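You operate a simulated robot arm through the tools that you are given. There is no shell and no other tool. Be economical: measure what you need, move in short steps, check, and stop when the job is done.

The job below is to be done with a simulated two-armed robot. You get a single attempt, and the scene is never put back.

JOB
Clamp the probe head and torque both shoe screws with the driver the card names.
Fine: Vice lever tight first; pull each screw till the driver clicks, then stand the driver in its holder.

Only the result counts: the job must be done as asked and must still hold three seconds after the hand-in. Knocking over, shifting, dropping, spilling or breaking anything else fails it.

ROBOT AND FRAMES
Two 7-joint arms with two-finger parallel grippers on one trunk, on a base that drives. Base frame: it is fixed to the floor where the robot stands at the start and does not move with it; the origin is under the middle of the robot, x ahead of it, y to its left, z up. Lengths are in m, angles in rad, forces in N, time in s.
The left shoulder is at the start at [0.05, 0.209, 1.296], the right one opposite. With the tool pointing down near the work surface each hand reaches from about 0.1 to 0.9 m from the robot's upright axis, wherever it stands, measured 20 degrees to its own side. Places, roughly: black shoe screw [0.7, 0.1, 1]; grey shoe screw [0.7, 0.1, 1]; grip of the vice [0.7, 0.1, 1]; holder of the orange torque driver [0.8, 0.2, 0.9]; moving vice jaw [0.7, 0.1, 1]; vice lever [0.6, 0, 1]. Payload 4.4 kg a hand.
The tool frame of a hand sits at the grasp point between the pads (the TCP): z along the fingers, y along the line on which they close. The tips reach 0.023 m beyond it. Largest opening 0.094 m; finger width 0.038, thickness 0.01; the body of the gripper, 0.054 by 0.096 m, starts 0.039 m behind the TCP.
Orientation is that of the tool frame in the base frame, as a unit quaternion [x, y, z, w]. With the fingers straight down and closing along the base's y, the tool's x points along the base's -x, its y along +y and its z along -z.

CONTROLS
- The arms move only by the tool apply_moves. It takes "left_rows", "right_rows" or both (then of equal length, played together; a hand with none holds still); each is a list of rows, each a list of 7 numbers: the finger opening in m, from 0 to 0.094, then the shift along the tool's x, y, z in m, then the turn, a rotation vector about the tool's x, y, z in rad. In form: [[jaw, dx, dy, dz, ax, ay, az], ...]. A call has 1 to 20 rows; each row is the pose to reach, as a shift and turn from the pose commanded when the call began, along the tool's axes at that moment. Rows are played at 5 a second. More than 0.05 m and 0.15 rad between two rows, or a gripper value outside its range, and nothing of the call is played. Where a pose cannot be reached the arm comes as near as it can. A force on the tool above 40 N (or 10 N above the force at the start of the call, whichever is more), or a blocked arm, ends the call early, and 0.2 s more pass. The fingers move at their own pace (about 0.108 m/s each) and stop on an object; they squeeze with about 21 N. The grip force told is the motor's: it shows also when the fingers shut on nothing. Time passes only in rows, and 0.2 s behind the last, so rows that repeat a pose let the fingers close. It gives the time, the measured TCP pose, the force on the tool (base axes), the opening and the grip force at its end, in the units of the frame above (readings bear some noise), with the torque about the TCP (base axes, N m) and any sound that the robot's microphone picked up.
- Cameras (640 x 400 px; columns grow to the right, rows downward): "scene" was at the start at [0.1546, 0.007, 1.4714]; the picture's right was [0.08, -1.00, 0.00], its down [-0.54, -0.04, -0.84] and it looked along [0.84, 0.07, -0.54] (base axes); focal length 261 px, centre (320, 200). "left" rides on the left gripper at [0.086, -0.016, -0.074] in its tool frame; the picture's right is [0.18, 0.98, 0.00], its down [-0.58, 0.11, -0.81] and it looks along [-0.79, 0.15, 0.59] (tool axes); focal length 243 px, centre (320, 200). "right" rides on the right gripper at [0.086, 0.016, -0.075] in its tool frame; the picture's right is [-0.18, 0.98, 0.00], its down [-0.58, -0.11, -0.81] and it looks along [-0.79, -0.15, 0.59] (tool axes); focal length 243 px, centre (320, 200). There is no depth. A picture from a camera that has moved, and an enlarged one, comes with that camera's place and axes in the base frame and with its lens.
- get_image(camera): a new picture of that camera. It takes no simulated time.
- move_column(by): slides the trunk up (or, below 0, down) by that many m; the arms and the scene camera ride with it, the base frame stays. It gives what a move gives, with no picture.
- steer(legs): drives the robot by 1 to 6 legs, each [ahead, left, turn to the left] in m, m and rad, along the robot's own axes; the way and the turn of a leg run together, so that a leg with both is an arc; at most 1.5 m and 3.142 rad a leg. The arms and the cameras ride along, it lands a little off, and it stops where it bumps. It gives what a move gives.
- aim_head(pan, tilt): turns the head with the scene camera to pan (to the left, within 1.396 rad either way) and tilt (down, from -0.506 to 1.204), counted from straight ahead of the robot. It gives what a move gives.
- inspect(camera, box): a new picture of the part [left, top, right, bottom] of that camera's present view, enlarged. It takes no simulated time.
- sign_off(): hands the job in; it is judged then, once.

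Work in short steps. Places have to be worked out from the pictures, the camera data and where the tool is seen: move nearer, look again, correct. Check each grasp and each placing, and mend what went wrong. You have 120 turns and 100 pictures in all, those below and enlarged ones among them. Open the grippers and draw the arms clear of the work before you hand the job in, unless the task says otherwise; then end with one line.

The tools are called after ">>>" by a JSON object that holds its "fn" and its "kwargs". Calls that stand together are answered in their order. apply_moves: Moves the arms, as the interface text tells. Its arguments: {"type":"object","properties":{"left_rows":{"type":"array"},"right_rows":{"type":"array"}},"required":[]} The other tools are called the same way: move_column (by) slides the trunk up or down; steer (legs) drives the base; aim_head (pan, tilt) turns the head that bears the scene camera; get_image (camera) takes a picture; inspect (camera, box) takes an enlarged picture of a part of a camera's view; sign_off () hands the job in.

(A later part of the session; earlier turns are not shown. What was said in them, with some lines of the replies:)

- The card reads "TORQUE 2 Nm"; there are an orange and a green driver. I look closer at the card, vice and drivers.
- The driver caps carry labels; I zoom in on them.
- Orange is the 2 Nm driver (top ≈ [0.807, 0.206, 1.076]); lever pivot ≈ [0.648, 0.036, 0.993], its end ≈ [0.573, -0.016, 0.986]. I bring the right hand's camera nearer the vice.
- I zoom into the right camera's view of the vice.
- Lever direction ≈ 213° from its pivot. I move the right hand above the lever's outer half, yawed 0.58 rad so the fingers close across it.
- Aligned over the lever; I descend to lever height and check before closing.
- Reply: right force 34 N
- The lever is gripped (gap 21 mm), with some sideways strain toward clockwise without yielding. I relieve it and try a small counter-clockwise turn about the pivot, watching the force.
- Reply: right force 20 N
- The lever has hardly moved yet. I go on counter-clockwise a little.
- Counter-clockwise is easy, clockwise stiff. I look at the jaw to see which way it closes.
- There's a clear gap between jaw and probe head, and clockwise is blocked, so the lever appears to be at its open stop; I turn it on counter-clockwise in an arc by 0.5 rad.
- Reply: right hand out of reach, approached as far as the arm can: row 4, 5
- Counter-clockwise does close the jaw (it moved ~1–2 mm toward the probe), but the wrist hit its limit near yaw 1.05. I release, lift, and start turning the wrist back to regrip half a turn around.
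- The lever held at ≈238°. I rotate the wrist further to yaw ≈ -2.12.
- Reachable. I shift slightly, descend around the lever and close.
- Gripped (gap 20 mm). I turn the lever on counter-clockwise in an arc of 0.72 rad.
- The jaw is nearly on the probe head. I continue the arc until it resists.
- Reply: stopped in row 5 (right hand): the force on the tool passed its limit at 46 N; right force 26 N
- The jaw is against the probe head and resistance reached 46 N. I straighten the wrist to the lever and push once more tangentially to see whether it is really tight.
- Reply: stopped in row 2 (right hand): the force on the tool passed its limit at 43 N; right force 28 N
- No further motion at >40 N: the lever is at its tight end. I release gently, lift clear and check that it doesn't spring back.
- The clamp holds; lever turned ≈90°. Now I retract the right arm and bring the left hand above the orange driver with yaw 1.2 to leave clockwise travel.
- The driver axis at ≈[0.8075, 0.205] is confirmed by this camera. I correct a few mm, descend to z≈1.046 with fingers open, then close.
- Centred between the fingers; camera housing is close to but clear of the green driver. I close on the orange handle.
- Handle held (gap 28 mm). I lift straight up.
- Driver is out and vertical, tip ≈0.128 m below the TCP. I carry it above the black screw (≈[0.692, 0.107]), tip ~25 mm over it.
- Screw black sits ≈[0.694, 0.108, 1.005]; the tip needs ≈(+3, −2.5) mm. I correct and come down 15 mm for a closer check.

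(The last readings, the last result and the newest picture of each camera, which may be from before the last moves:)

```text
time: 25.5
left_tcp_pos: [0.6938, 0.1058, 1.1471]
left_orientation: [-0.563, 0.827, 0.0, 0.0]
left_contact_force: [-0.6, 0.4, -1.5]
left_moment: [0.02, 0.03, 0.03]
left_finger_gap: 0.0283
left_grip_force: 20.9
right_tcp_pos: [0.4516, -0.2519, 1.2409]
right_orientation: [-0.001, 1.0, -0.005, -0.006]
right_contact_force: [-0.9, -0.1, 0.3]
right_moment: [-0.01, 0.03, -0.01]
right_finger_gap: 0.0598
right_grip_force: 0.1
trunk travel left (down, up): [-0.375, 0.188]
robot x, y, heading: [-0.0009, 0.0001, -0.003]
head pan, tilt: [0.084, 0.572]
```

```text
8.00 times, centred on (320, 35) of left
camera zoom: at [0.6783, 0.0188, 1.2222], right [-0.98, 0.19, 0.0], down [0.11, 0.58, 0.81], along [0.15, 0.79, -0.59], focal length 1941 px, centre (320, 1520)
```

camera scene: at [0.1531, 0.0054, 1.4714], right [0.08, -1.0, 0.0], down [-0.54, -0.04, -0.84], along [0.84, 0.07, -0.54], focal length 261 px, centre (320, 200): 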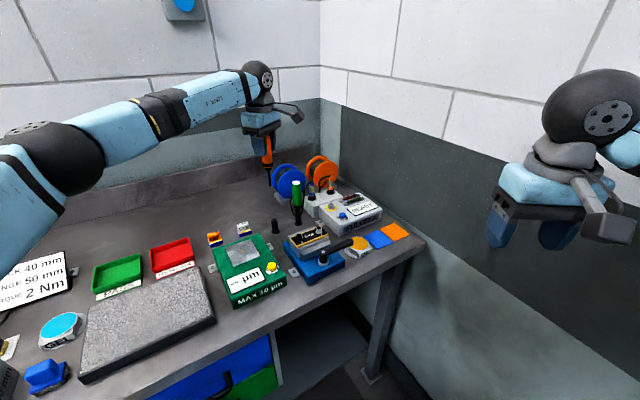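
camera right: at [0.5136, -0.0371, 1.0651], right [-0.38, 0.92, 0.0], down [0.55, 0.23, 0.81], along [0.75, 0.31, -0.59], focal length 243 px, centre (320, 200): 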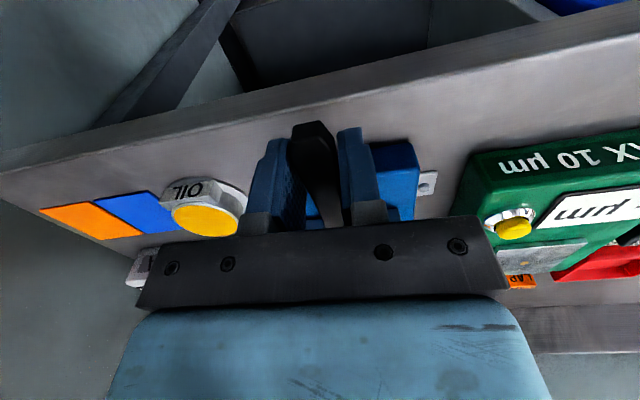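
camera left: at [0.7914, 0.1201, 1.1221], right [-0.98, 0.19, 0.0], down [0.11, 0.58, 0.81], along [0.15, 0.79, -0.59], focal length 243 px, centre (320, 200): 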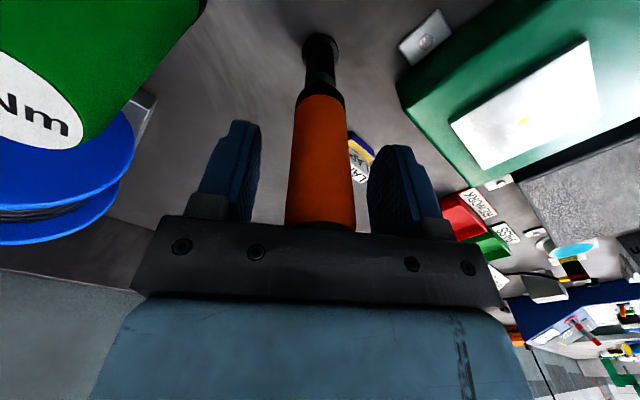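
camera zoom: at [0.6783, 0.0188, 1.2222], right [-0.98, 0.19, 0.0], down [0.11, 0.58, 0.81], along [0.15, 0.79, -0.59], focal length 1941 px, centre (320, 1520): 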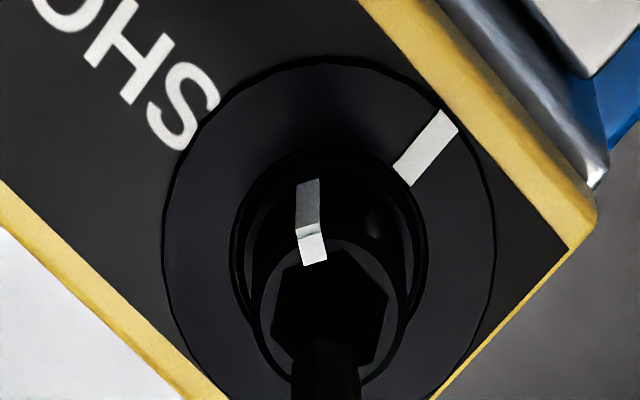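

Small correction: tip about 1.7 mm to −y and 1 mm to +x of the socket. I shift and lower 9 mm, then look again.

>>> {"fn": "apply_moves", "kwargs": {"left_rows": [[0.0, -0.0012, 0.0015, 0.0, 0, 0, 0], [0.0, -0.0012, 0.0015, 0.005, 0, 0, 0], [0.0, -0.0012, 0.0015, 0.009, 0, 0, 0], [0.0, -0.0012, 0.0015, 0.009, 0, 0, 0]]}}

>>> {"fn": "inspect", "kwargs": {"camera": "scene", "box": [284, 220, 316, 240]}}

>>> {"fn": "inspect", "kwargs": {"camera": "left", "box": [280, 10, 360, 60]}}

```text
time: 26.5
left_tcp_pos: [0.6939, 0.1069, 1.1383]
left_orientation: [-0.563, 0.827, -0.001, 0.0]
left_contact_force: [0.7, -0.3, -0.2]
left_moment: [0.0, -0.03, 0.0]
left_finger_gap: 0.0282
left_grip_force: 20.7
right_tcp_pos: [0.4515, -0.2532, 1.2409]
right_orientation: [-0.001, 1.0, -0.005, -0.006]
right_contact_force: [0.8, -0.4, 0.7]
right_moment: [0.0, 0.01, -0.02]
right_finger_gap: 0.0599
right_grip_force: 0.0
trunk travel left (down, up): [-0.375, 0.188]
robot x, y, heading: [0.0001, 0.0047, -0.004]
head pan, tilt: [0.084, 0.572]
```

```text
16.00 times, centred on (300, 230) of scene
camera zoom: at [0.1537, 0.0057, 1.4714], right [0.08, -1.0, 0.0], down [-0.54, -0.04, -0.84], along [0.84, 0.07, -0.54], focal length 4175 px, centre (640, -280)
```

zoom: 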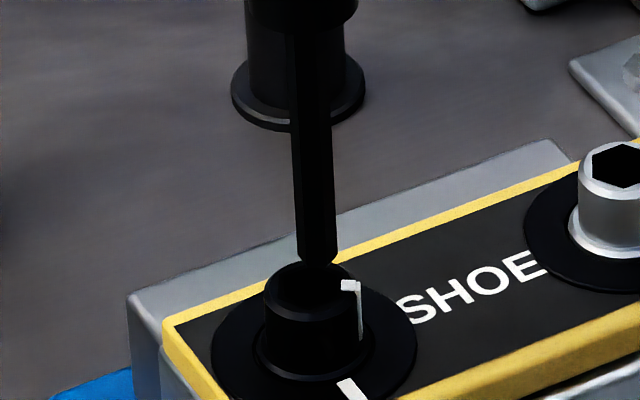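

```text
8.00 times, centred on (320, 35) of left
camera zoom: at [0.6776, 0.0191, 1.2128], right [-0.98, 0.19, 0.0], down [0.11, 0.58, 0.81], along [0.15, 0.79, -0.59], focal length 1941 px, centre (320, 1520)
```

zoom: 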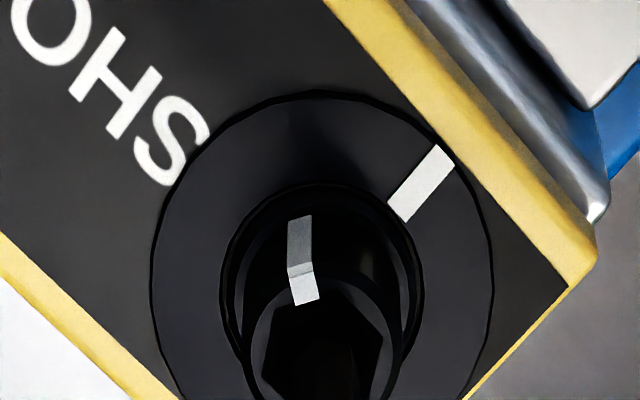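

The socket is clearly wider than the bit, so alignment suffices after another ~1 mm nudge. I lower into the socket watching force.

>>> {"fn": "apply_moves", "kwargs": {"left_rows": [[0.0, -0.001, 0.0008, 0.002, 0, 0, 0], [0.0, -0.001, 0.0008, 0.005, 0, 0, 0], [0.0, -0.001, 0.0008, 0.008, 0, 0, 0], [0.0, -0.001, 0.0008, 0.011, 0, 0, 0], [0.0, -0.001, 0.0008, 0.014, 0, 0, 0]]}}

>>> {"fn": "inspect", "kwargs": {"camera": "scene", "box": [284, 220, 316, 240]}}

>>> {"fn": "inspect", "kwargs": {"camera": "left", "box": [280, 10, 360, 60]}}

```text
time: 27.7
left_tcp_pos: [0.6919, 0.1066, 1.1251]
left_orientation: [-0.563, 0.826, -0.003, 0.001]
left_contact_force: [3.6, 0.6, 11.4]
left_moment: [0.08, -0.18, 0.01]
left_finger_gap: 0.0287
left_grip_force: 21.0
right_tcp_pos: [0.4517, -0.2529, 1.2416]
right_orientation: [0.0, 1.0, -0.005, -0.005]
right_contact_force: [0.2, 0.3, 0.4]
right_moment: [0.02, 0.0, 0.01]
right_finger_gap: 0.06
right_grip_force: 0.0
trunk travel left (down, up): [-0.375, 0.188]
robot x, y, heading: [-0.001, -0.0027, -0.002]
head pan, tilt: [0.084, 0.572]
```

```text
16.00 times, centred on (300, 230) of scene
camera zoom: at [0.1527, 0.0055, 1.4718], right [0.08, -1.0, 0.0], down [-0.54, -0.04, -0.84], along [0.84, 0.07, -0.54], focal length 4175 px, centre (640, -280)
```

zoom: 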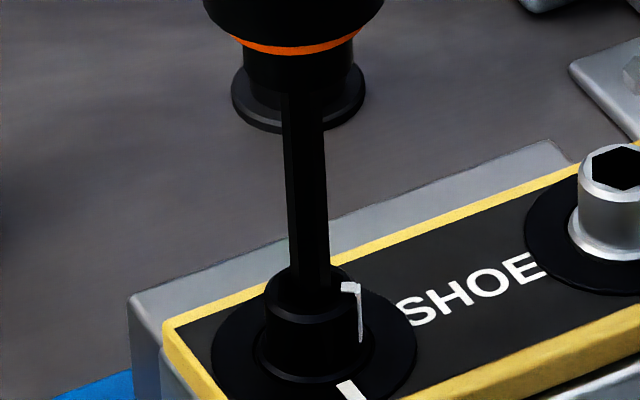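

```text
8.00 times, centred on (320, 35) of left
camera zoom: at [0.6765, 0.0205, 1.2019], right [-0.98, 0.19, 0.0], down [0.11, 0.58, 0.81], along [0.15, 0.79, -0.59], focal length 1941 px, centre (320, 1520)
```

zoom: 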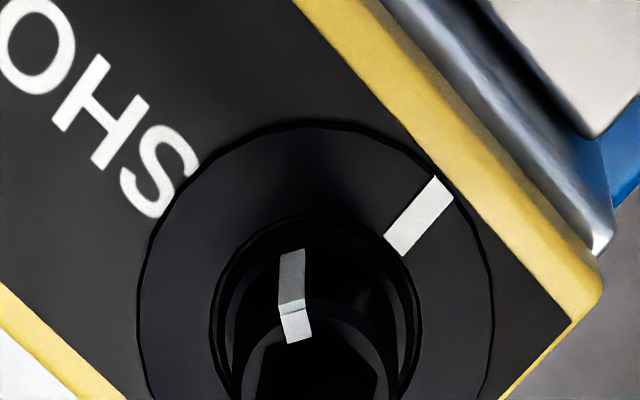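

Bit is about 9 mm into the socket with 11 N of down-force. I turn clockwise slowly, listening for the click.

>>> {"fn": "apply_moves", "kwargs": {"left_rows": [[0.0, 0, 0, 0, 0, 0, 0.1], [0.0, 0, 0, 0, 0, 0, 0.2], [0.0, 0, 0, 0, 0, 0, 0.3], [0.0, 0, 0, 0, 0, 0, 0.4]]}}

>>> {"fn": "inspect", "kwargs": {"camera": "scene", "box": [284, 220, 316, 240]}}

```text
time: 28.7
left_tcp_pos: [0.6932, 0.1059, 1.1259]
left_orientation: [-0.387, 0.922, 0.0, 0.002]
left_contact_force: [12.6, 0.0, 25.4]
left_moment: [-0.47, -0.33, 0.11]
left_finger_gap: 0.0282
left_grip_force: 21.2
right_tcp_pos: [0.4507, -0.2513, 1.2427]
right_orientation: [-0.001, 1.0, -0.006, -0.005]
right_contact_force: [0.3, 1.0, 0.4]
right_moment: [0.03, 0.03, 0.02]
right_finger_gap: 0.0599
right_grip_force: 0.0
trunk travel left (down, up): [-0.375, 0.188]
robot x, y, heading: [-0.0045, -0.0044, -0.005]
head pan, tilt: [0.084, 0.572]
```

```text
16.00 times, centred on (300, 230) of scene
camera zoom: at [0.1522, 0.0051, 1.4718], right [0.08, -1.0, 0.0], down [-0.54, -0.04, -0.84], along [0.84, 0.07, -0.54], focal length 4175 px, centre (640, -280)
```

zoom: 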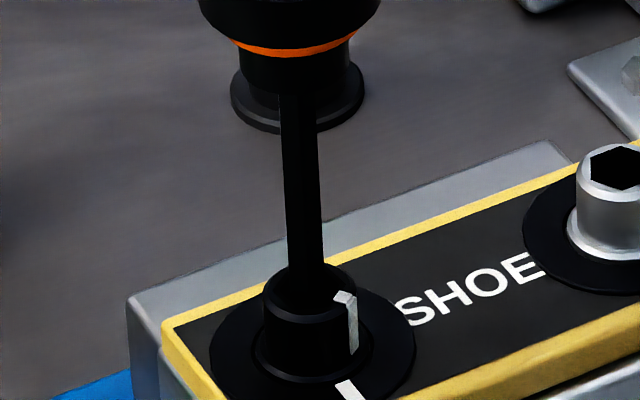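

The screw follows (its mark has moved). I ease the side load by ~1.5 mm, relieve 1 mm of down-force, and continue clockwise.

>>> {"fn": "apply_moves", "kwargs": {"left_rows": [[0.0, -0.0007, -0.0014, -0.001, 0, 0, 0.05], [0.0, -0.0007, -0.0014, -0.001, 0, 0, 0.15], [0.0, -0.0007, -0.0014, -0.001, 0, 0, 0.25], [0.0, -0.0007, -0.0014, -0.001, 0, 0, 0.35], [0.0, -0.0007, -0.0014, -0.001, 0, 0, 0.45]]}}

>>> {"fn": "inspect", "kwargs": {"camera": "scene", "box": [284, 220, 316, 240]}}

```text
time: 29.9
left_tcp_pos: [0.695, 0.1077, 1.1263]
left_orientation: [-0.17, 0.985, 0.0, 0.001]
left_contact_force: [7.1, -2.0, 17.4]
left_moment: [-0.46, -0.04, 0.08]
left_finger_gap: 0.0284
left_grip_force: 21.7
right_tcp_pos: [0.4514, -0.2528, 1.241]
right_orientation: [-0.001, 1.0, -0.006, -0.006]
right_contact_force: [0.0, -0.6, 0.2]
right_moment: [0.01, 0.01, 0.03]
right_finger_gap: 0.0599
right_grip_force: 0.0
trunk travel left (down, up): [-0.375, 0.188]
robot x, y, heading: [0.0022, 0.0002, -0.009]
head pan, tilt: [0.084, 0.572]
```

```text
16.00 times, centred on (300, 230) of scene
camera zoom: at [0.1525, 0.0049, 1.4716], right [0.08, -1.0, 0.0], down [-0.54, -0.04, -0.84], along [0.84, 0.07, -0.54], focal length 4175 px, centre (640, -280)
```

zoom: 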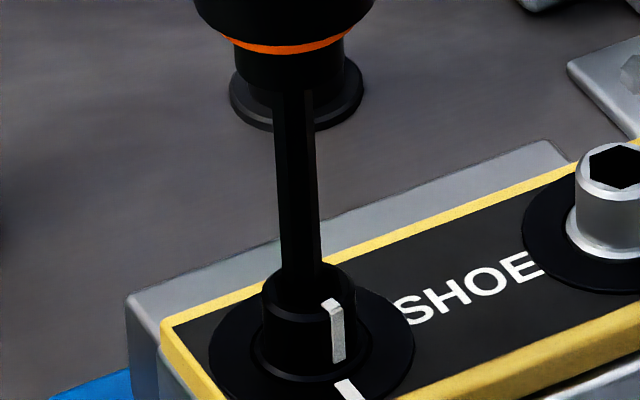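

The mark nears the plate's mark. I continue clockwise.

>>> {"fn": "apply_moves", "kwargs": {"left_rows": [[0.0, 0, 0, 0, 0, 0, 0.1], [0.0, 0, 0, 0, 0, 0, 0.2], [0.0, 0, 0, 0, 0, 0, 0.3], [0.0, 0, 0, 0, 0, 0, 0.4], [0.0, 0, 0, 0, 0, 0, 0.5]]}}

>>> {"fn": "inspect", "kwargs": {"camera": "scene", "box": [284, 220, 316, 240]}}

```text
time: 31.1
left_tcp_pos: [0.6947, 0.1067, 1.123]
left_orientation: [0.078, 0.997, 0.0, -0.002]
left_contact_force: [1.1, -3.7, -1.8]
left_moment: [-0.5, -0.14, 0.03]
left_finger_gap: 0.0283
left_grip_force: 20.8
right_tcp_pos: [0.4527, -0.2521, 1.2404]
right_orientation: [-0.001, 1.0, -0.005, -0.005]
right_contact_force: [-0.7, -0.9, 0.2]
right_moment: [-0.02, -0.01, 0.02]
right_finger_gap: 0.06
right_grip_force: 0.0
trunk travel left (down, up): [-0.375, 0.188]
robot x, y, heading: [-0.0015, -0.0016, -0.004]
head pan, tilt: [0.084, 0.572]
```

```text
16.00 times, centred on (300, 230) of scene
camera zoom: at [0.1541, 0.0051, 1.4712], right [0.08, -1.0, 0.0], down [-0.54, -0.04, -0.84], along [0.84, 0.07, -0.54], focal length 4175 px, centre (640, -280)
```

zoom: 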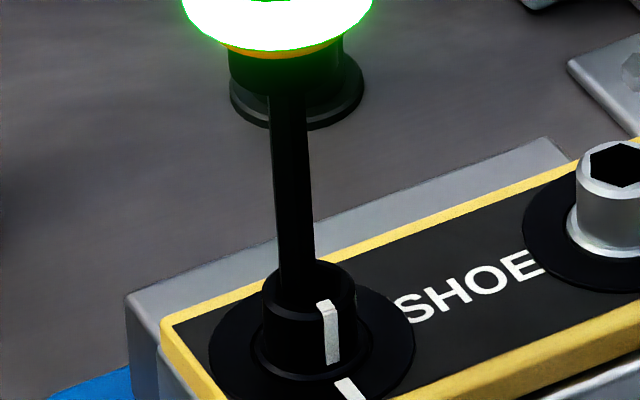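

The driver's ring now glows green and the screw mark lines up with the plate mark. I look at the driver overall.

>>> {"fn": "inspect", "kwargs": {"camera": "scene", "box": [260, 170, 360, 250]}}

```text
5.00 times, centred on (310, 210) of scene
camera zoom: at [0.1541, 0.0051, 1.4712], right [0.08, -1.0, 0.0], down [-0.54, -0.04, -0.84], along [0.84, 0.07, -0.54], focal length 1305 px, centre (370, 150)
```

zoom: 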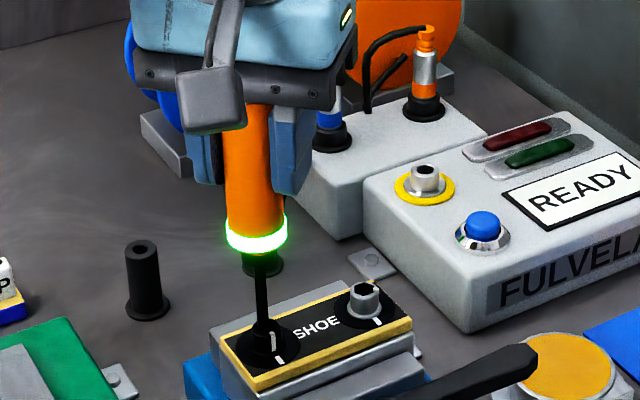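

The glow confirms the click on the black screw. I lift out, move toward the grey screw (≈[0.731, 0.056]) and wind the wrist back to yaw 1.2.

>>> {"fn": "apply_moves", "kwargs": {"left_rows": [[0.0, 0, 0, -0.015, 0, 0, 0], [0.0, 0, 0, -0.03, 0, 0, 0], [0.0, 0, 0, -0.045, 0, 0, 0], [0.0, -0.01, -0.01, -0.045, 0, 0, -0.13], [0.0, -0.02, -0.02, -0.045, 0, 0, -0.27], [0.0, -0.03, -0.03, -0.045, 0, 0, -0.4], [0.0, -0.044, -0.0447, -0.045, 0, 0, -0.53], [0.0, -0.044, -0.0447, -0.045, 0, 0, -0.67], [0.0, -0.044, -0.0447, -0.045, 0, 0, -0.8], [0.0, -0.044, -0.0447, -0.045, 0, 0, -0.94], [0.0, -0.044, -0.0447, -0.045, 0, 0, -1.08], [0.0, -0.044, -0.0447, -0.045, 0, 0, -1.22], [0.0, -0.044, -0.0447, -0.045, 0, 0, -1.36], [0.0, -0.044, -0.0447, -0.045, 0, 0, -1.36]]}}

>>> {"fn": "inspect", "kwargs": {"camera": "scene", "box": [272, 190, 368, 250]}}

>>> {"fn": "inspect", "kwargs": {"camera": "left", "box": [240, 0, 400, 100]}}

```text
time: 34.1
left_tcp_pos: [0.7312, 0.0554, 1.1693]
left_orientation: [-0.568, 0.823, 0.0, 0.001]
left_contact_force: [0.3, 0.3, -1.1]
left_moment: [0.0, 0.0, 0.01]
left_finger_gap: 0.028
left_grip_force: 21.3
right_tcp_pos: [0.452, -0.252, 1.2408]
right_orientation: [-0.001, 1.0, -0.006, -0.006]
right_contact_force: [-0.4, 0.4, 0.9]
right_moment: [0.03, -0.04, 0.02]
right_finger_gap: 0.0598
right_grip_force: 0.0
trunk travel left (down, up): [-0.375, 0.188]
robot x, y, heading: [-0.0009, 0.0005, 0.001]
head pan, tilt: [0.084, 0.572]
```

```text
6.67 times, centred on (320, 220) of scene
camera zoom: at [0.1538, 0.0057, 1.4714], right [0.08, -1.0, 0.0], down [-0.54, -0.04, -0.84], along [0.84, 0.07, -0.54], focal length 1740 px, centre (320, 67)
```

zoom: 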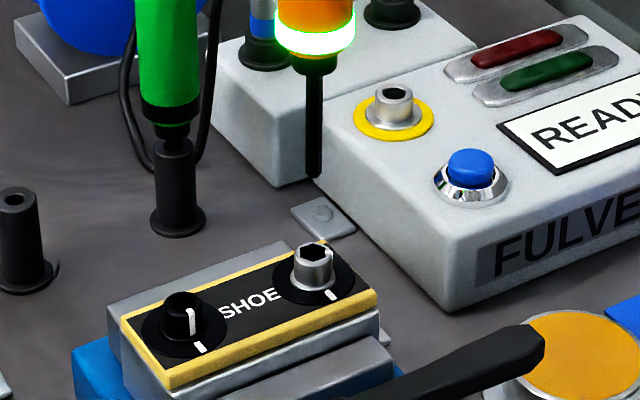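

```text
4.00 times, centred on (320, 50) of left
camera zoom: at [0.7162, -0.0317, 1.2447], right [-0.98, 0.18, 0.0], down [0.1, 0.58, 0.81], along [0.14, 0.79, -0.59], focal length 970 px, centre (320, 800)
```

zoom: 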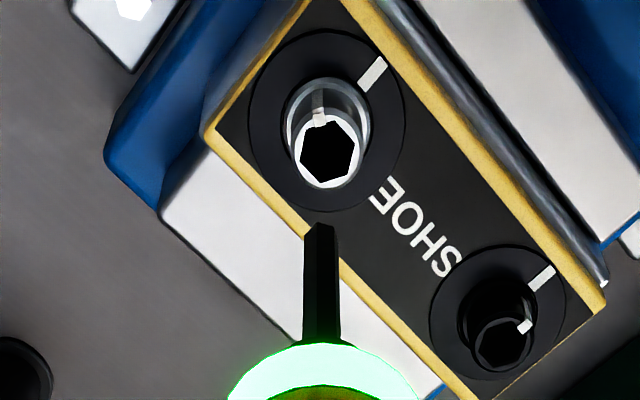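

The black mark is aligned with its plate mark. For grey, the tip needs ≈2 mm to −x; I correct and lower to just above the socket.

>>> {"fn": "apply_moves", "kwargs": {"left_rows": [[0.0, 0.0007, 0.0019, 0.01, 0, 0, 0], [0.0, 0.0007, 0.0019, 0.02, 0, 0, 0], [0.0, 0.0007, 0.0019, 0.029, 0, 0, 0], [0.0, 0.0007, 0.0019, 0.029, 0, 0, 0]]}}

>>> {"fn": "inspect", "kwargs": {"camera": "scene", "box": [304, 215, 336, 235]}}

>>> {"fn": "inspect", "kwargs": {"camera": "left", "box": [280, 10, 360, 60]}}

```text
time: 35.1
left_tcp_pos: [0.7303, 0.0548, 1.141]
left_orientation: [-0.567, 0.823, 0.0, 0.0]
left_contact_force: [0.1, 0.0, -0.5]
left_moment: [0.0, 0.0, 0.03]
left_finger_gap: 0.0281
left_grip_force: 21.1
right_tcp_pos: [0.4524, -0.2521, 1.2413]
right_orientation: [-0.001, 1.0, -0.006, -0.005]
right_contact_force: [0.1, 1.3, 0.3]
right_moment: [0.05, -0.03, -0.01]
right_finger_gap: 0.0603
right_grip_force: 0.1
trunk travel left (down, up): [-0.375, 0.188]
robot x, y, heading: [0.0008, -0.0047, -0.005]
head pan, tilt: [0.084, 0.572]
```

```text
16.00 times, centred on (320, 225) of scene
camera zoom: at [0.1537, 0.0057, 1.4714], right [0.08, -1.0, 0.0], down [-0.54, -0.04, -0.84], along [0.84, 0.07, -0.54], focal length 4175 px, centre (320, -200)
```

zoom: 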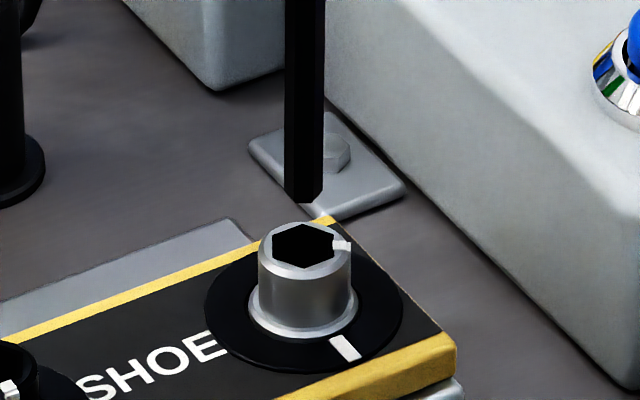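

```text
8.00 times, centred on (320, 35) of left
camera zoom: at [0.7147, -0.0315, 1.2163], right [-0.98, 0.18, 0.0], down [0.11, 0.58, 0.81], along [0.14, 0.79, -0.59], focal length 1941 px, centre (320, 1520)
```

zoom: 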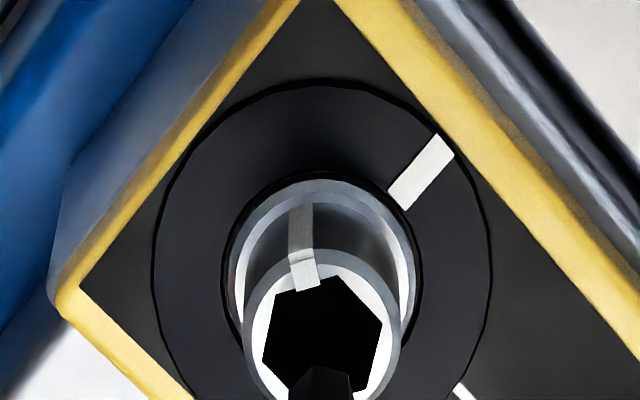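

Lateral alignment looks good in both views. I lower into the grey socket.

>>> {"fn": "apply_moves", "kwargs": {"left_rows": [[0.0, 0, 0, 0.004, 0, 0, 0], [0.0, 0, 0, 0.008, 0, 0, 0], [0.0, 0, 0, 0.012, 0, 0, 0], [0.0, 0, 0, 0.016, 0, 0, 0]]}}

>>> {"fn": "inspect", "kwargs": {"camera": "scene", "box": [304, 215, 336, 235]}}

>>> {"fn": "inspect", "kwargs": {"camera": "left", "box": [280, 20, 360, 70]}}

```text
time: 36.1
left_tcp_pos: [0.73, 0.057, 1.1258]
left_orientation: [-0.568, 0.823, 0.0, 0.0]
left_contact_force: [1.9, -0.2, 1.9]
left_moment: [-0.07, -0.19, -0.01]
left_finger_gap: 0.028
left_grip_force: 21.2
right_tcp_pos: [0.4521, -0.2528, 1.241]
right_orientation: [-0.001, 1.0, -0.005, -0.004]
right_contact_force: [0.0, 0.7, 0.6]
right_moment: [-0.02, 0.04, 0.02]
right_finger_gap: 0.0601
right_grip_force: 0.1
trunk travel left (down, up): [-0.375, 0.188]
robot x, y, heading: [-0.005, 0.0014, -0.006]
head pan, tilt: [0.084, 0.572]
```

```text
16.00 times, centred on (320, 225) of scene
camera zoom: at [0.1535, 0.0056, 1.4715], right [0.08, -1.0, 0.0], down [-0.54, -0.04, -0.84], along [0.84, 0.07, -0.54], focal length 4175 px, centre (320, -200)
```

zoom: 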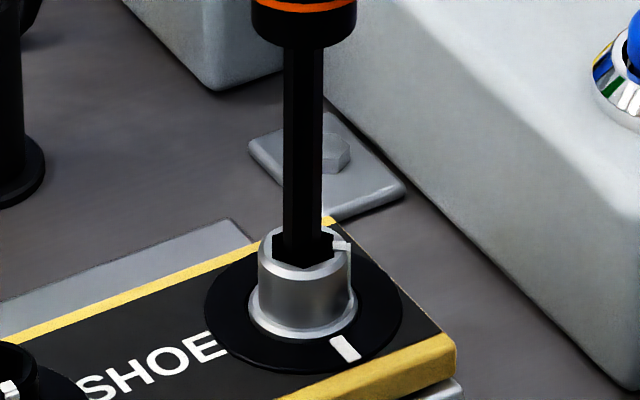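

```text
8.00 times, centred on (320, 45) of left
camera zoom: at [0.7143, -0.0311, 1.2007], right [-0.98, 0.18, 0.0], down [0.1, 0.58, 0.81], along [0.15, 0.79, -0.59], focal length 1941 px, centre (320, 1440)
```

zoom: 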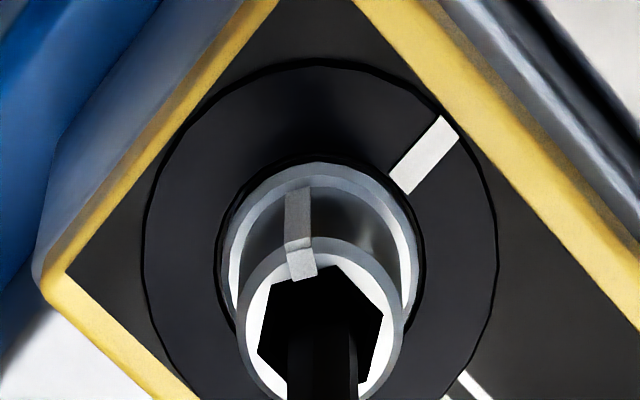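

The bit is inside the grey socket and the driver's glow has reset. I press 1.5 mm more and turn clockwise.

>>> {"fn": "apply_moves", "kwargs": {"left_rows": [[0.0, 0, 0, 0.0015, 0, 0, 0.0], [0.0, 0, 0, 0.0015, 0, 0, 0.1], [0.0, 0, 0, 0.0015, 0, 0, 0.2], [0.0, 0, 0, 0.0015, 0, 0, 0.3], [0.0, 0, 0, 0.0015, 0, 0, 0.4], [0.0, 0, 0, 0.0015, 0, 0, 0.5]]}}

>>> {"fn": "inspect", "kwargs": {"camera": "scene", "box": [304, 215, 336, 235]}}

```text
time: 37.5
left_tcp_pos: [0.7288, 0.0549, 1.1262]
left_orientation: [-0.345, 0.939, -0.002, 0.002]
left_contact_force: [15.4, -1.2, 22.4]
left_moment: [-0.39, -0.5, 0.04]
left_finger_gap: 0.0285
left_grip_force: 20.9
right_tcp_pos: [0.451, -0.2535, 1.2415]
right_orientation: [-0.001, 1.0, -0.005, -0.005]
right_contact_force: [-0.5, 0.6, -0.4]
right_moment: [-0.02, 0.01, -0.02]
right_finger_gap: 0.0601
right_grip_force: 0.1
trunk travel left (down, up): [-0.375, 0.188]
robot x, y, heading: [-0.0045, 0.0027, -0.005]
head pan, tilt: [0.084, 0.572]
```

```text
16.00 times, centred on (320, 225) of scene
camera zoom: at [0.1529, 0.0051, 1.4717], right [0.08, -1.0, 0.0], down [-0.54, -0.04, -0.84], along [0.84, 0.07, -0.54], focal length 4175 px, centre (320, -200)
```

zoom: 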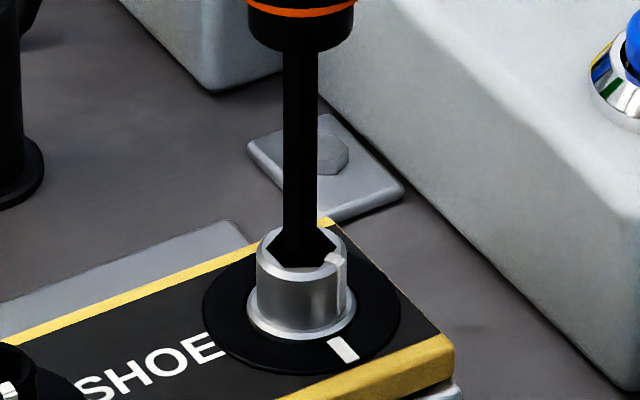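

It follows. I ease the side load as before and continue in small steps.

>>> {"fn": "apply_moves", "kwargs": {"left_rows": [[0.0, -0.0011, -0.001, -0.001, 0, 0, 0.05], [0.0, -0.0011, -0.001, -0.001, 0, 0, 0.15], [0.0, -0.0011, -0.001, -0.001, 0, 0, 0.25], [0.0, -0.0011, -0.001, -0.001, 0, 0, 0.35], [0.0, -0.0011, -0.001, -0.001, 0, 0, 0.45]]}}

>>> {"fn": "inspect", "kwargs": {"camera": "scene", "box": [304, 212, 336, 232]}}

```text
time: 38.7
left_tcp_pos: [0.7304, 0.0534, 1.1251]
left_orientation: [-0.126, 0.992, -0.001, 0.001]
left_contact_force: [5.8, -3.0, 18.5]
left_moment: [-0.48, 0.31, 0.02]
left_finger_gap: 0.0283
left_grip_force: 21.0
right_tcp_pos: [0.4501, -0.2523, 1.241]
right_orientation: [-0.002, 1.0, -0.005, -0.005]
right_contact_force: [0.2, -0.1, -0.3]
right_moment: [0.03, 0.0, 0.0]
right_finger_gap: 0.06
right_grip_force: 0.0
trunk travel left (down, up): [-0.375, 0.188]
robot x, y, heading: [-0.0013, 0.0025, 0.0]
head pan, tilt: [0.084, 0.572]
```

```text
16.00 times, centred on (320, 222) of scene
camera zoom: at [0.152, 0.0049, 1.4716], right [0.08, -1.0, 0.0], down [-0.54, -0.04, -0.84], along [0.84, 0.07, -0.54], focal length 4175 px, centre (320, -152)
```

zoom: 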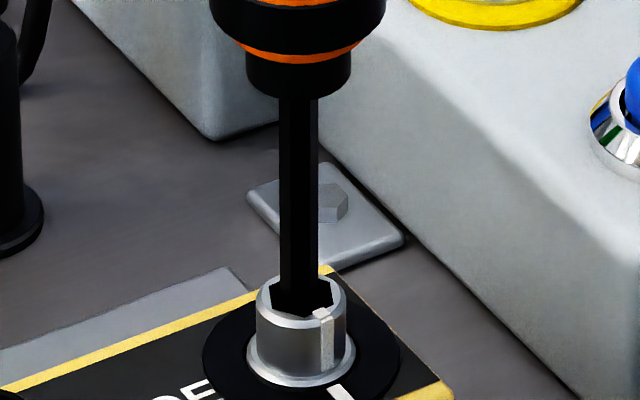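

Nearly at the mark, ring not lit yet. I continue.

>>> {"fn": "apply_moves", "kwargs": {"left_rows": [[0.0, 0, 0, 0, 0, 0, 0.1], [0.0, 0, 0, 0, 0, 0, 0.2], [0.0, 0, 0, 0, 0, 0, 0.3]]}}

>>> {"fn": "inspect", "kwargs": {"camera": "scene", "box": [304, 212, 336, 232]}}

```text
time: 39.5
left_tcp_pos: [0.7298, 0.0572, 1.1235]
left_orientation: [0.023, 1.0, 0.0, -0.002]
left_contact_force: [-1.4, -3.9, -2.1]
left_moment: [-0.45, 0.16, -0.02]
left_finger_gap: 0.0283
left_grip_force: 20.7
right_tcp_pos: [0.453, -0.2535, 1.2414]
right_orientation: [-0.001, 1.0, -0.005, -0.007]
right_contact_force: [0.3, -1.0, -0.8]
right_moment: [0.02, -0.01, 0.03]
right_finger_gap: 0.06
right_grip_force: 0.1
trunk travel left (down, up): [-0.375, 0.188]
robot x, y, heading: [-0.0036, -0.0013, -0.0]
head pan, tilt: [0.084, 0.572]
```

```text
16.00 times, centred on (320, 222) of scene
camera zoom: at [0.1537, 0.0052, 1.4712], right [0.08, -1.0, 0.0], down [-0.54, -0.04, -0.84], along [0.84, 0.07, -0.54], focal length 4175 px, centre (320, -152)
```

zoom: 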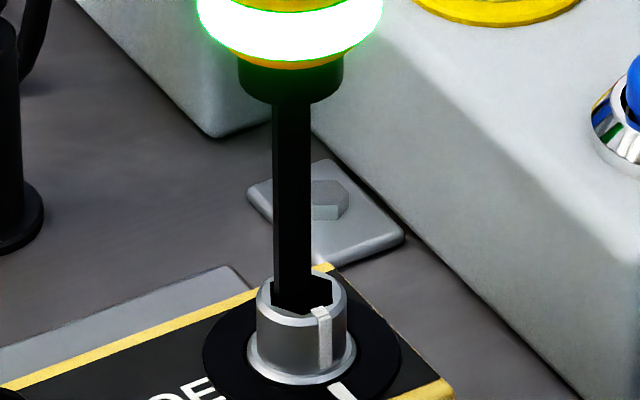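

Grey screw clicked too (ring lit, marks aligned). I lift out and carry the driver above its holder, winding back to yaw 1.2.

>>> {"fn": "apply_moves", "kwargs": {"left_rows": [[0.0, 0, 0, -0.015, 0, 0, 0], [0.0, 0, 0, -0.03, 0, 0, 0], [0.0, 0, 0, -0.06, 0, 0, 0], [0.0, 0, 0, -0.09, 0, 0, 0], [0.0, -0.01, 0.02, -0.09, 0, 0, -0.13], [0.0, -0.018, 0.04, -0.09, 0, 0, -0.27], [0.0, -0.027, 0.06, -0.09, 0, 0, -0.4], [0.0, -0.036, 0.08, -0.09, 0, 0, -0.53], [0.0, -0.045, 0.1, -0.09, 0, 0, -0.67], [0.0, -0.054, 0.12, -0.09, 0, 0, -0.8], [0.0, -0.063, 0.14, -0.09, 0, 0, -0.94], [0.0, -0.07, 0.154, -0.09, 0, 0, -1.08], [0.0, -0.07, 0.154, -0.09, 0, 0, -1.22], [0.0, -0.07, 0.154, -0.09, 0, 0, -1.24]]}}

>>> {"fn": "inspect", "kwargs": {"camera": "scene", "box": [240, 160, 336, 240]}}

>>> {"fn": "inspect", "kwargs": {"camera": "left", "box": [240, 0, 400, 100]}}

```text
time: 42.5
left_tcp_pos: [0.8073, 0.2078, 1.2139]
left_orientation: [-0.564, 0.826, 0.0, -0.001]
left_contact_force: [-0.2, 0.9, -1.6]
left_moment: [0.03, 0.0, -0.02]
left_finger_gap: 0.0278
left_grip_force: 20.4
right_tcp_pos: [0.4525, -0.2528, 1.2403]
right_orientation: [-0.002, 1.0, -0.005, -0.006]
right_contact_force: [0.5, -0.7, -0.7]
right_moment: [0.02, 0.02, 0.01]
right_finger_gap: 0.0601
right_grip_force: 0.1
trunk travel left (down, up): [-0.375, 0.188]
robot x, y, heading: [-0.0017, -0.001, -0.004]
head pan, tilt: [0.084, 0.572]
```

```text
5.00 times, centred on (288, 200) of scene
camera zoom: at [0.1538, 0.0058, 1.4714], right [0.08, -1.0, 0.0], down [-0.54, -0.04, -0.84], along [0.84, 0.07, -0.54], focal length 1305 px, centre (480, 200)
```

zoom: 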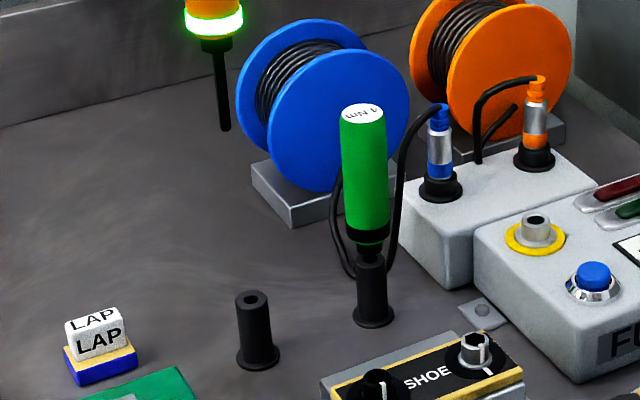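

```text
4.00 times, centred on (320, 50) of left
camera zoom: at [0.7919, 0.1207, 1.2888], right [-0.98, 0.19, 0.0], down [0.11, 0.58, 0.81], along [0.15, 0.79, -0.59], focal length 970 px, centre (320, 800)
```

zoom: 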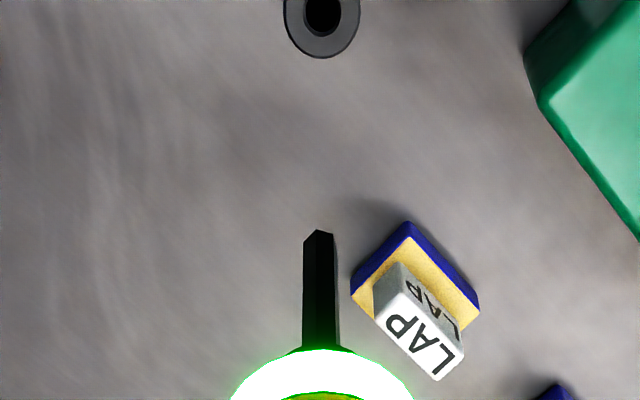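

The tip is ≈5–6 mm to +y of the hole per the scene view, ≈1 mm in x. I correct and lower to about 2 cm above the holder, then recheck.

>>> {"fn": "apply_moves", "kwargs": {"left_rows": [[0.0, 0.0051, -0.0009, 0.0, 0, 0, 0], [0.0, 0.0051, -0.0009, 0.04, 0, 0, 0], [0.0, 0.0051, -0.0009, 0.075, 0, 0, 0], [0.0, 0.0051, -0.0009, 0.095, 0, 0, 0], [0.0, 0.0051, -0.0009, 0.095, 0, 0, 0]]}}

>>> {"fn": "inspect", "kwargs": {"camera": "scene", "box": [256, 205, 296, 230]}}

>>> {"fn": "inspect", "kwargs": {"camera": "left", "box": [280, 10, 360, 60]}}

```text
time: 43.7
left_tcp_pos: [0.8055, 0.2017, 1.1195]
left_orientation: [-0.563, 0.826, -0.001, 0.0]
left_contact_force: [-0.4, 0.2, -1.4]
left_moment: [-0.03, -0.03, 0.0]
left_finger_gap: 0.0283
left_grip_force: 20.9
right_tcp_pos: [0.453, -0.2527, 1.2414]
right_orientation: [-0.001, 1.0, -0.005, -0.006]
right_contact_force: [-0.5, 0.4, -0.7]
right_moment: [-0.01, 0.0, 0.0]
right_finger_gap: 0.06
right_grip_force: 0.0
trunk travel left (down, up): [-0.375, 0.188]
robot x, y, heading: [0.0003, -0.001, -0.001]
head pan, tilt: [0.084, 0.572]
```

```text
16.00 times, centred on (276, 218) of scene
camera zoom: at [0.1537, 0.0057, 1.4714], right [0.08, -1.0, 0.0], down [-0.54, -0.04, -0.84], along [0.84, 0.07, -0.54], focal length 4175 px, centre (1024, -80)
```

zoom: 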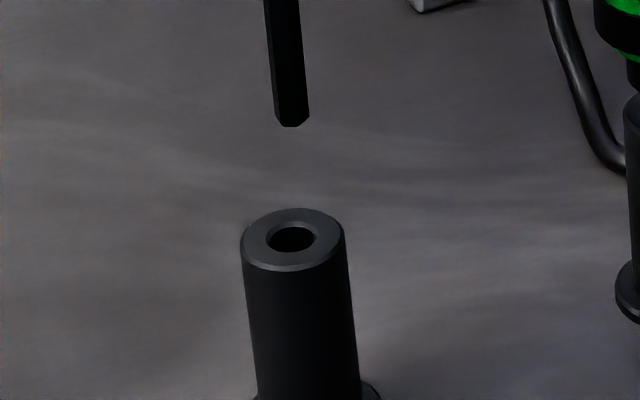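

```text
8.00 times, centred on (320, 35) of left
camera zoom: at [0.7909, 0.1143, 1.194], right [-0.98, 0.19, 0.0], down [0.11, 0.58, 0.81], along [0.15, 0.79, -0.59], focal length 1941 px, centre (320, 1520)
```

zoom: 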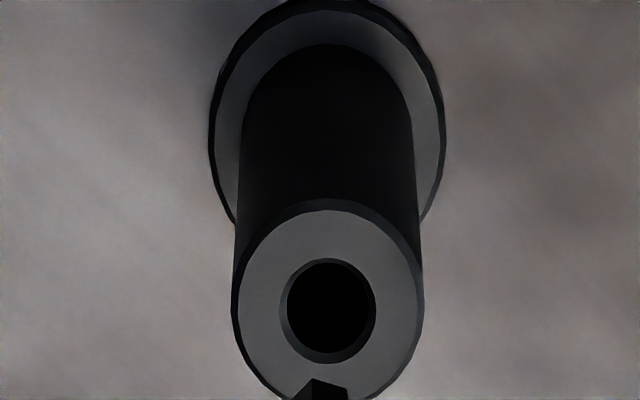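

Overcorrected a bit: needs ≈ +2.8 mm y, −0.8 mm x. I adjust and lower 12 mm.

>>> {"fn": "apply_moves", "kwargs": {"left_rows": [[0.0, -0.0023, 0.0017, 0.0, 0, 0, 0], [0.0, -0.0023, 0.0017, 0.012, 0, 0, 0], [0.0, -0.0023, 0.0017, 0.012, 0, 0, 0]]}}

>>> {"fn": "inspect", "kwargs": {"camera": "scene", "box": [256, 205, 296, 230]}}

>>> {"fn": "inspect", "kwargs": {"camera": "left", "box": [280, 20, 360, 70]}}

```text
time: 44.5
left_tcp_pos: [0.807, 0.2054, 1.1065]
left_orientation: [-0.563, 0.826, -0.001, 0.0]
left_contact_force: [0.7, 0.1, -0.7]
left_moment: [0.08, 0.0, -0.02]
left_finger_gap: 0.0281
left_grip_force: 21.2
right_tcp_pos: [0.4525, -0.2526, 1.2406]
right_orientation: [-0.001, 1.0, -0.005, -0.006]
right_contact_force: [0.0, 0.3, 0.0]
right_moment: [0.02, 0.01, -0.02]
right_finger_gap: 0.0597
right_grip_force: 0.0
trunk travel left (down, up): [-0.375, 0.188]
robot x, y, heading: [-0.0014, -0.0005, -0.003]
head pan, tilt: [0.084, 0.572]
```

```text
16.00 times, centred on (276, 218) of scene
camera zoom: at [0.1536, 0.0056, 1.4714], right [0.08, -1.0, 0.0], down [-0.54, -0.04, -0.84], along [0.84, 0.07, -0.54], focal length 4175 px, centre (1024, -80)
```

zoom: 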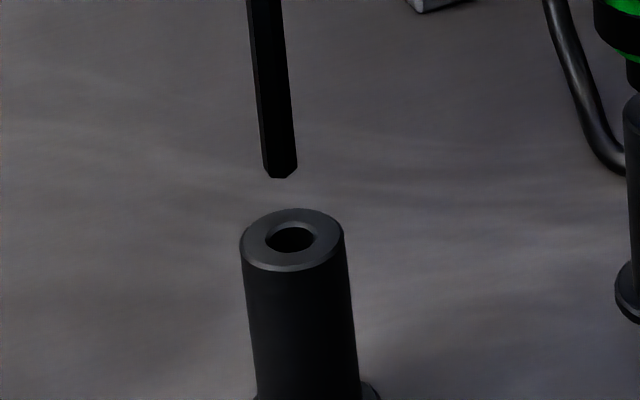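

```text
8.00 times, centred on (320, 45) of left
camera zoom: at [0.79, 0.1176, 1.1822], right [-0.98, 0.19, 0.0], down [0.11, 0.58, 0.81], along [0.15, 0.79, -0.59], focal length 1941 px, centre (320, 1440)
```

zoom: 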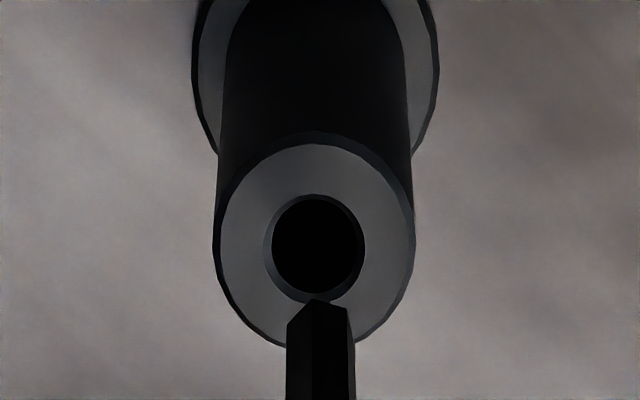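

Aligned within ~0.7 mm. I lower the driver into the holder in steps.

>>> {"fn": "apply_moves", "kwargs": {"left_rows": [[0.0, 0.0005, 0.0, 0.01, 0, 0, 0], [0.0, 0.0005, 0.0, 0.02, 0, 0, 0], [0.0, 0.0005, 0.0, 0.03, 0, 0, 0], [0.0, 0.0005, 0.0, 0.04, 0, 0, 0], [0.0, 0.0005, 0.0, 0.05, 0, 0, 0]]}}

>>> {"fn": "inspect", "kwargs": {"camera": "scene", "box": [246, 190, 306, 240]}}

```text
time: 45.7
left_tcp_pos: [0.807, 0.204, 1.0573]
left_orientation: [-0.563, 0.827, -0.001, 0.0]
left_contact_force: [2.6, 0.6, -0.7]
left_moment: [0.09, -0.16, -0.01]
left_finger_gap: 0.0279
left_grip_force: 20.8
right_tcp_pos: [0.4528, -0.2533, 1.2403]
right_orientation: [0.0, 1.0, -0.005, -0.006]
right_contact_force: [-0.3, 0.4, 0.2]
right_moment: [-0.01, 0.0, -0.02]
right_finger_gap: 0.0601
right_grip_force: 0.1
trunk travel left (down, up): [-0.375, 0.188]
robot x, y, heading: [-0.001, -0.0001, 0.0]
head pan, tilt: [0.084, 0.572]
```

```text
8.00 times, centred on (276, 215) of scene
camera zoom: at [0.1541, 0.0057, 1.4714], right [0.08, -1.0, 0.0], down [-0.54, -0.04, -0.84], along [0.84, 0.07, -0.54], focal length 2088 px, centre (672, 80)
```

zoom: 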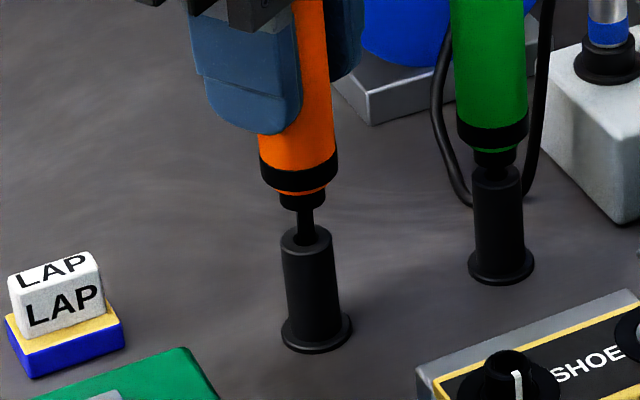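

It is in the holder; about a centimetre remains. I lower until it seats.

>>> {"fn": "apply_moves", "kwargs": {"left_rows": [[0.0, 0, 0, 0.004, 0, 0, 0], [0.0, 0, 0, 0.008, 0, 0, 0], [0.0, 0, 0, 0.0105, 0, 0, 0], [0.0, 0, 0, 0.0125, 0, 0, 0]]}}

>>> {"fn": "inspect", "kwargs": {"camera": "scene", "box": [246, 190, 306, 240]}}

```text
time: 46.7
left_tcp_pos: [0.8049, 0.2043, 1.0453]
left_orientation: [-0.563, 0.826, 0.0, 0.0]
left_contact_force: [6.5, 3.6, 5.6]
left_moment: [0.25, -0.44, 0.03]
left_finger_gap: 0.0281
left_grip_force: 21.2
right_tcp_pos: [0.4532, -0.2529, 1.2415]
right_orientation: [-0.001, 1.0, -0.005, -0.006]
right_contact_force: [0.0, 0.7, 0.3]
right_moment: [-0.01, 0.0, 0.02]
right_finger_gap: 0.0599
right_grip_force: 0.0
trunk travel left (down, up): [-0.375, 0.188]
robot x, y, heading: [0.003, -0.0005, -0.002]
head pan, tilt: [0.084, 0.572]
```

```text
8.00 times, centred on (276, 215) of scene
camera zoom: at [0.1535, 0.0059, 1.4715], right [0.08, -1.0, 0.0], down [-0.54, -0.04, -0.84], along [0.84, 0.07, -0.54], focal length 2088 px, centre (672, 80)
```

zoom: 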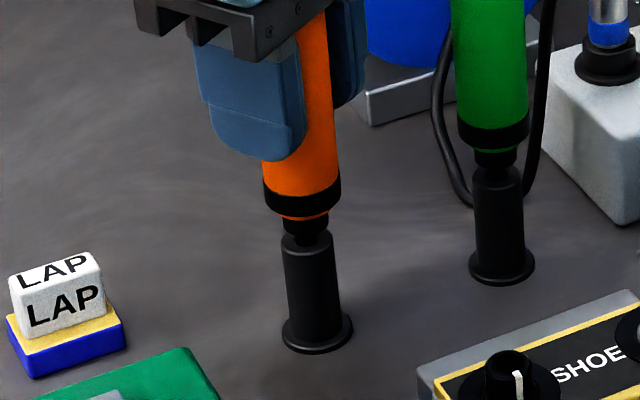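

Seated at the original height (TCP 1.045). I release and rise straight up.

>>> {"fn": "apply_moves", "kwargs": {"left_rows": [[0.03, -0.001, 0.002, 0, 0, 0, 0], [0.045, -0.001, 0.002, 0, 0, 0, 0], [0.06, -0.001, 0.002, 0, 0, 0, 0], [0.06, -0.001, 0.002, 0, 0, 0, 0]]}}

>>> {"fn": "get_image", "kwargs": {"camera": "left"}}

>>> {"fn": "inspect", "kwargs": {"camera": "scene", "box": [240, 160, 336, 240]}}

```text
time: 47.7
left_tcp_pos: [0.8036, 0.206, 1.0448]
left_orientation: [-0.562, 0.827, 0.0, 0.0]
left_contact_force: [0.9, -0.3, 0.4]
left_moment: [0.0, -0.03, 0.02]
left_finger_gap: 0.0602
left_grip_force: 0.0
right_tcp_pos: [0.4518, -0.2525, 1.2411]
right_orientation: [-0.001, 1.0, -0.005, -0.006]
right_contact_force: [-0.4, 0.6, -0.1]
right_moment: [0.0, 0.0, 0.0]
right_finger_gap: 0.0598
right_grip_force: 0.1
trunk travel left (down, up): [-0.375, 0.188]
robot x, y, heading: [-0.0003, -0.0011, -0.001]
head pan, tilt: [0.084, 0.572]
```

```text
39 pictures are left
camera left: at [0.7879, 0.1185, 1.1199], right [-0.98, 0.19, 0.0], down [0.11, 0.58, 0.81], along [0.15, 0.79, -0.59], focal length 243 px, centre (320, 200)
```

left: 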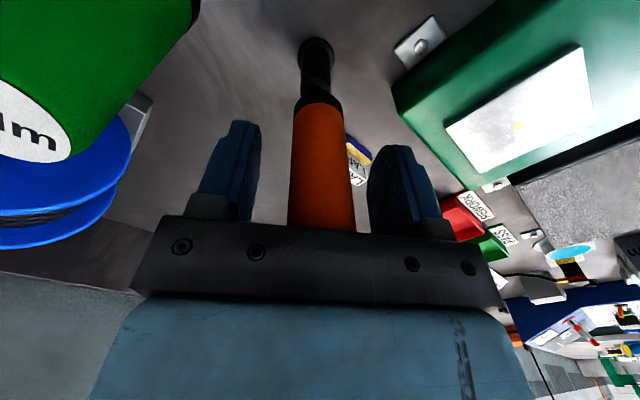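

```text
5.00 times, centred on (288, 200) of scene
camera zoom: at [0.1536, 0.0057, 1.4714], right [0.08, -1.0, 0.0], down [-0.54, -0.04, -0.84], along [0.84, 0.07, -0.54], focal length 1305 px, centre (480, 200)
```

zoom: 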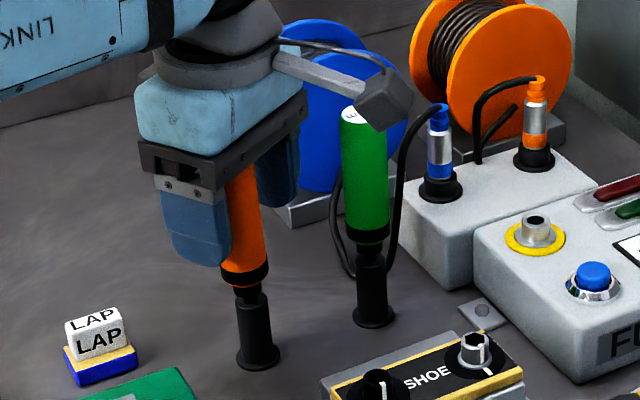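

The driver stands upright, free between the open fingers. I rise and draw the left arm back.

>>> {"fn": "apply_moves", "kwargs": {"left_rows": [[0.06, 0, 0, -0.04, 0, 0, 0], [0.06, 0, 0, -0.08, 0, 0, 0], [0.06, 0, 0, -0.12, 0, 0, 0], [0.06, 0, 0, -0.16, 0, 0, 0], [0.06, 0, 0.02, -0.2, 0, 0, 0.1], [0.06, -0.01, 0.06, -0.22, 0, 0, 0.23], [0.06, -0.02, 0.1, -0.24, 0, 0, 0.37], [0.06, -0.03, 0.14, -0.26, 0, 0, 0.5], [0.06, -0.04, 0.18, -0.28, 0, 0, 0.64], [0.06, -0.05, 0.22, -0.28, 0, 0, 0.77], [0.06, -0.055, 0.26, -0.28, 0, 0, 0.9], [0.06, -0.06, 0.29, -0.28, 0, 0, 1.04], [0.06, -0.06, 0.3, -0.28, 0, 0, 1.18]]}}

>>> {"fn": "get_image", "kwargs": {"camera": "scene"}}

>>> {"fn": "inspect", "kwargs": {"camera": "scene", "box": [240, 160, 400, 290]}}

>>> {"fn": "inspect", "kwargs": {"camera": "scene", "box": [288, 222, 336, 252]}}

```text
time: 50.5
left_tcp_pos: [0.5461, 0.3729, 1.3233]
left_orientation: [-0.007, 1.0, 0.0, -0.001]
left_contact_force: [-0.3, 0.6, 0.2]
left_moment: [-0.01, 0.03, 0.01]
left_finger_gap: 0.06
left_grip_force: 0.2
right_tcp_pos: [0.4522, -0.2526, 1.2405]
right_orientation: [-0.001, 1.0, -0.005, -0.006]
right_contact_force: [0.1, 0.5, -0.1]
right_moment: [-0.01, -0.01, -0.01]
right_finger_gap: 0.06
right_grip_force: 0.2
trunk travel left (down, up): [-0.375, 0.188]
robot x, y, heading: [-0.0029, -0.0008, -0.001]
head pan, tilt: [0.084, 0.572]
```

```text
37 pictures are left
camera scene: at [0.1539, 0.0055, 1.4714], right [0.08, -1.0, 0.0], down [-0.54, -0.04, -0.84], along [0.84, 0.07, -0.54], focal length 261 px, centre (320, 200)
```

scene: 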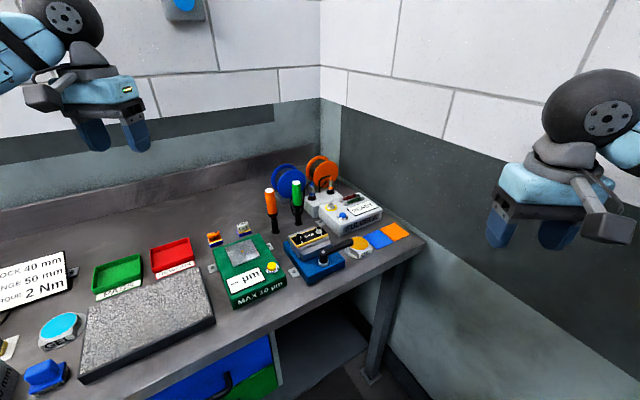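

```text
3.08 times, centred on (320, 225) of scene
camera zoom: at [0.1539, 0.0055, 1.4714], right [0.08, -1.0, 0.0], down [-0.54, -0.04, -0.84], along [0.84, 0.07, -0.54], focal length 803 px, centre (320, 123)
```

zoom: 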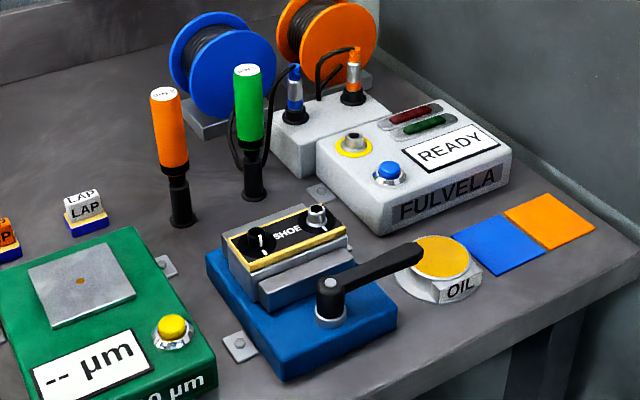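

```text
13.33 times, centred on (312, 237) of scene
camera zoom: at [0.1539, 0.0055, 1.4714], right [0.08, -1.0, 0.0], down [-0.54, -0.04, -0.84], along [0.84, 0.07, -0.54], focal length 3479 px, centre (427, -293)
```

zoom: 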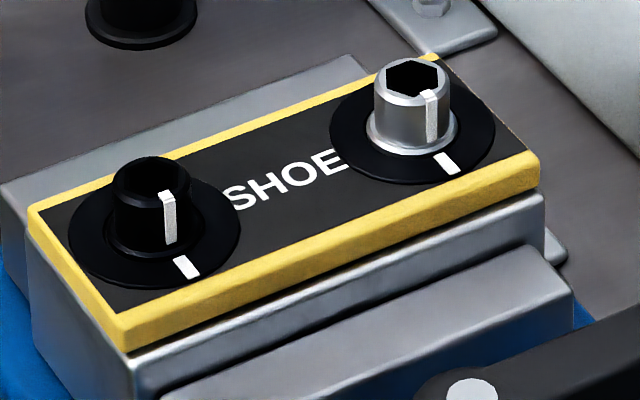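

Both screws are at their marks, the lever is tight, the driver stands in its holder, and both arms are clear with nothing else disturbed, so I hand in.

>>> {"fn": "sign_off", "kwargs": {}}

```text
The job is handed in.
```

I clamped the probe head with the vice lever tight, torqued both shoe screws with the orange 2 Nm driver until its ring lit green (no click sound was reported), and stood the driver back in its holder.
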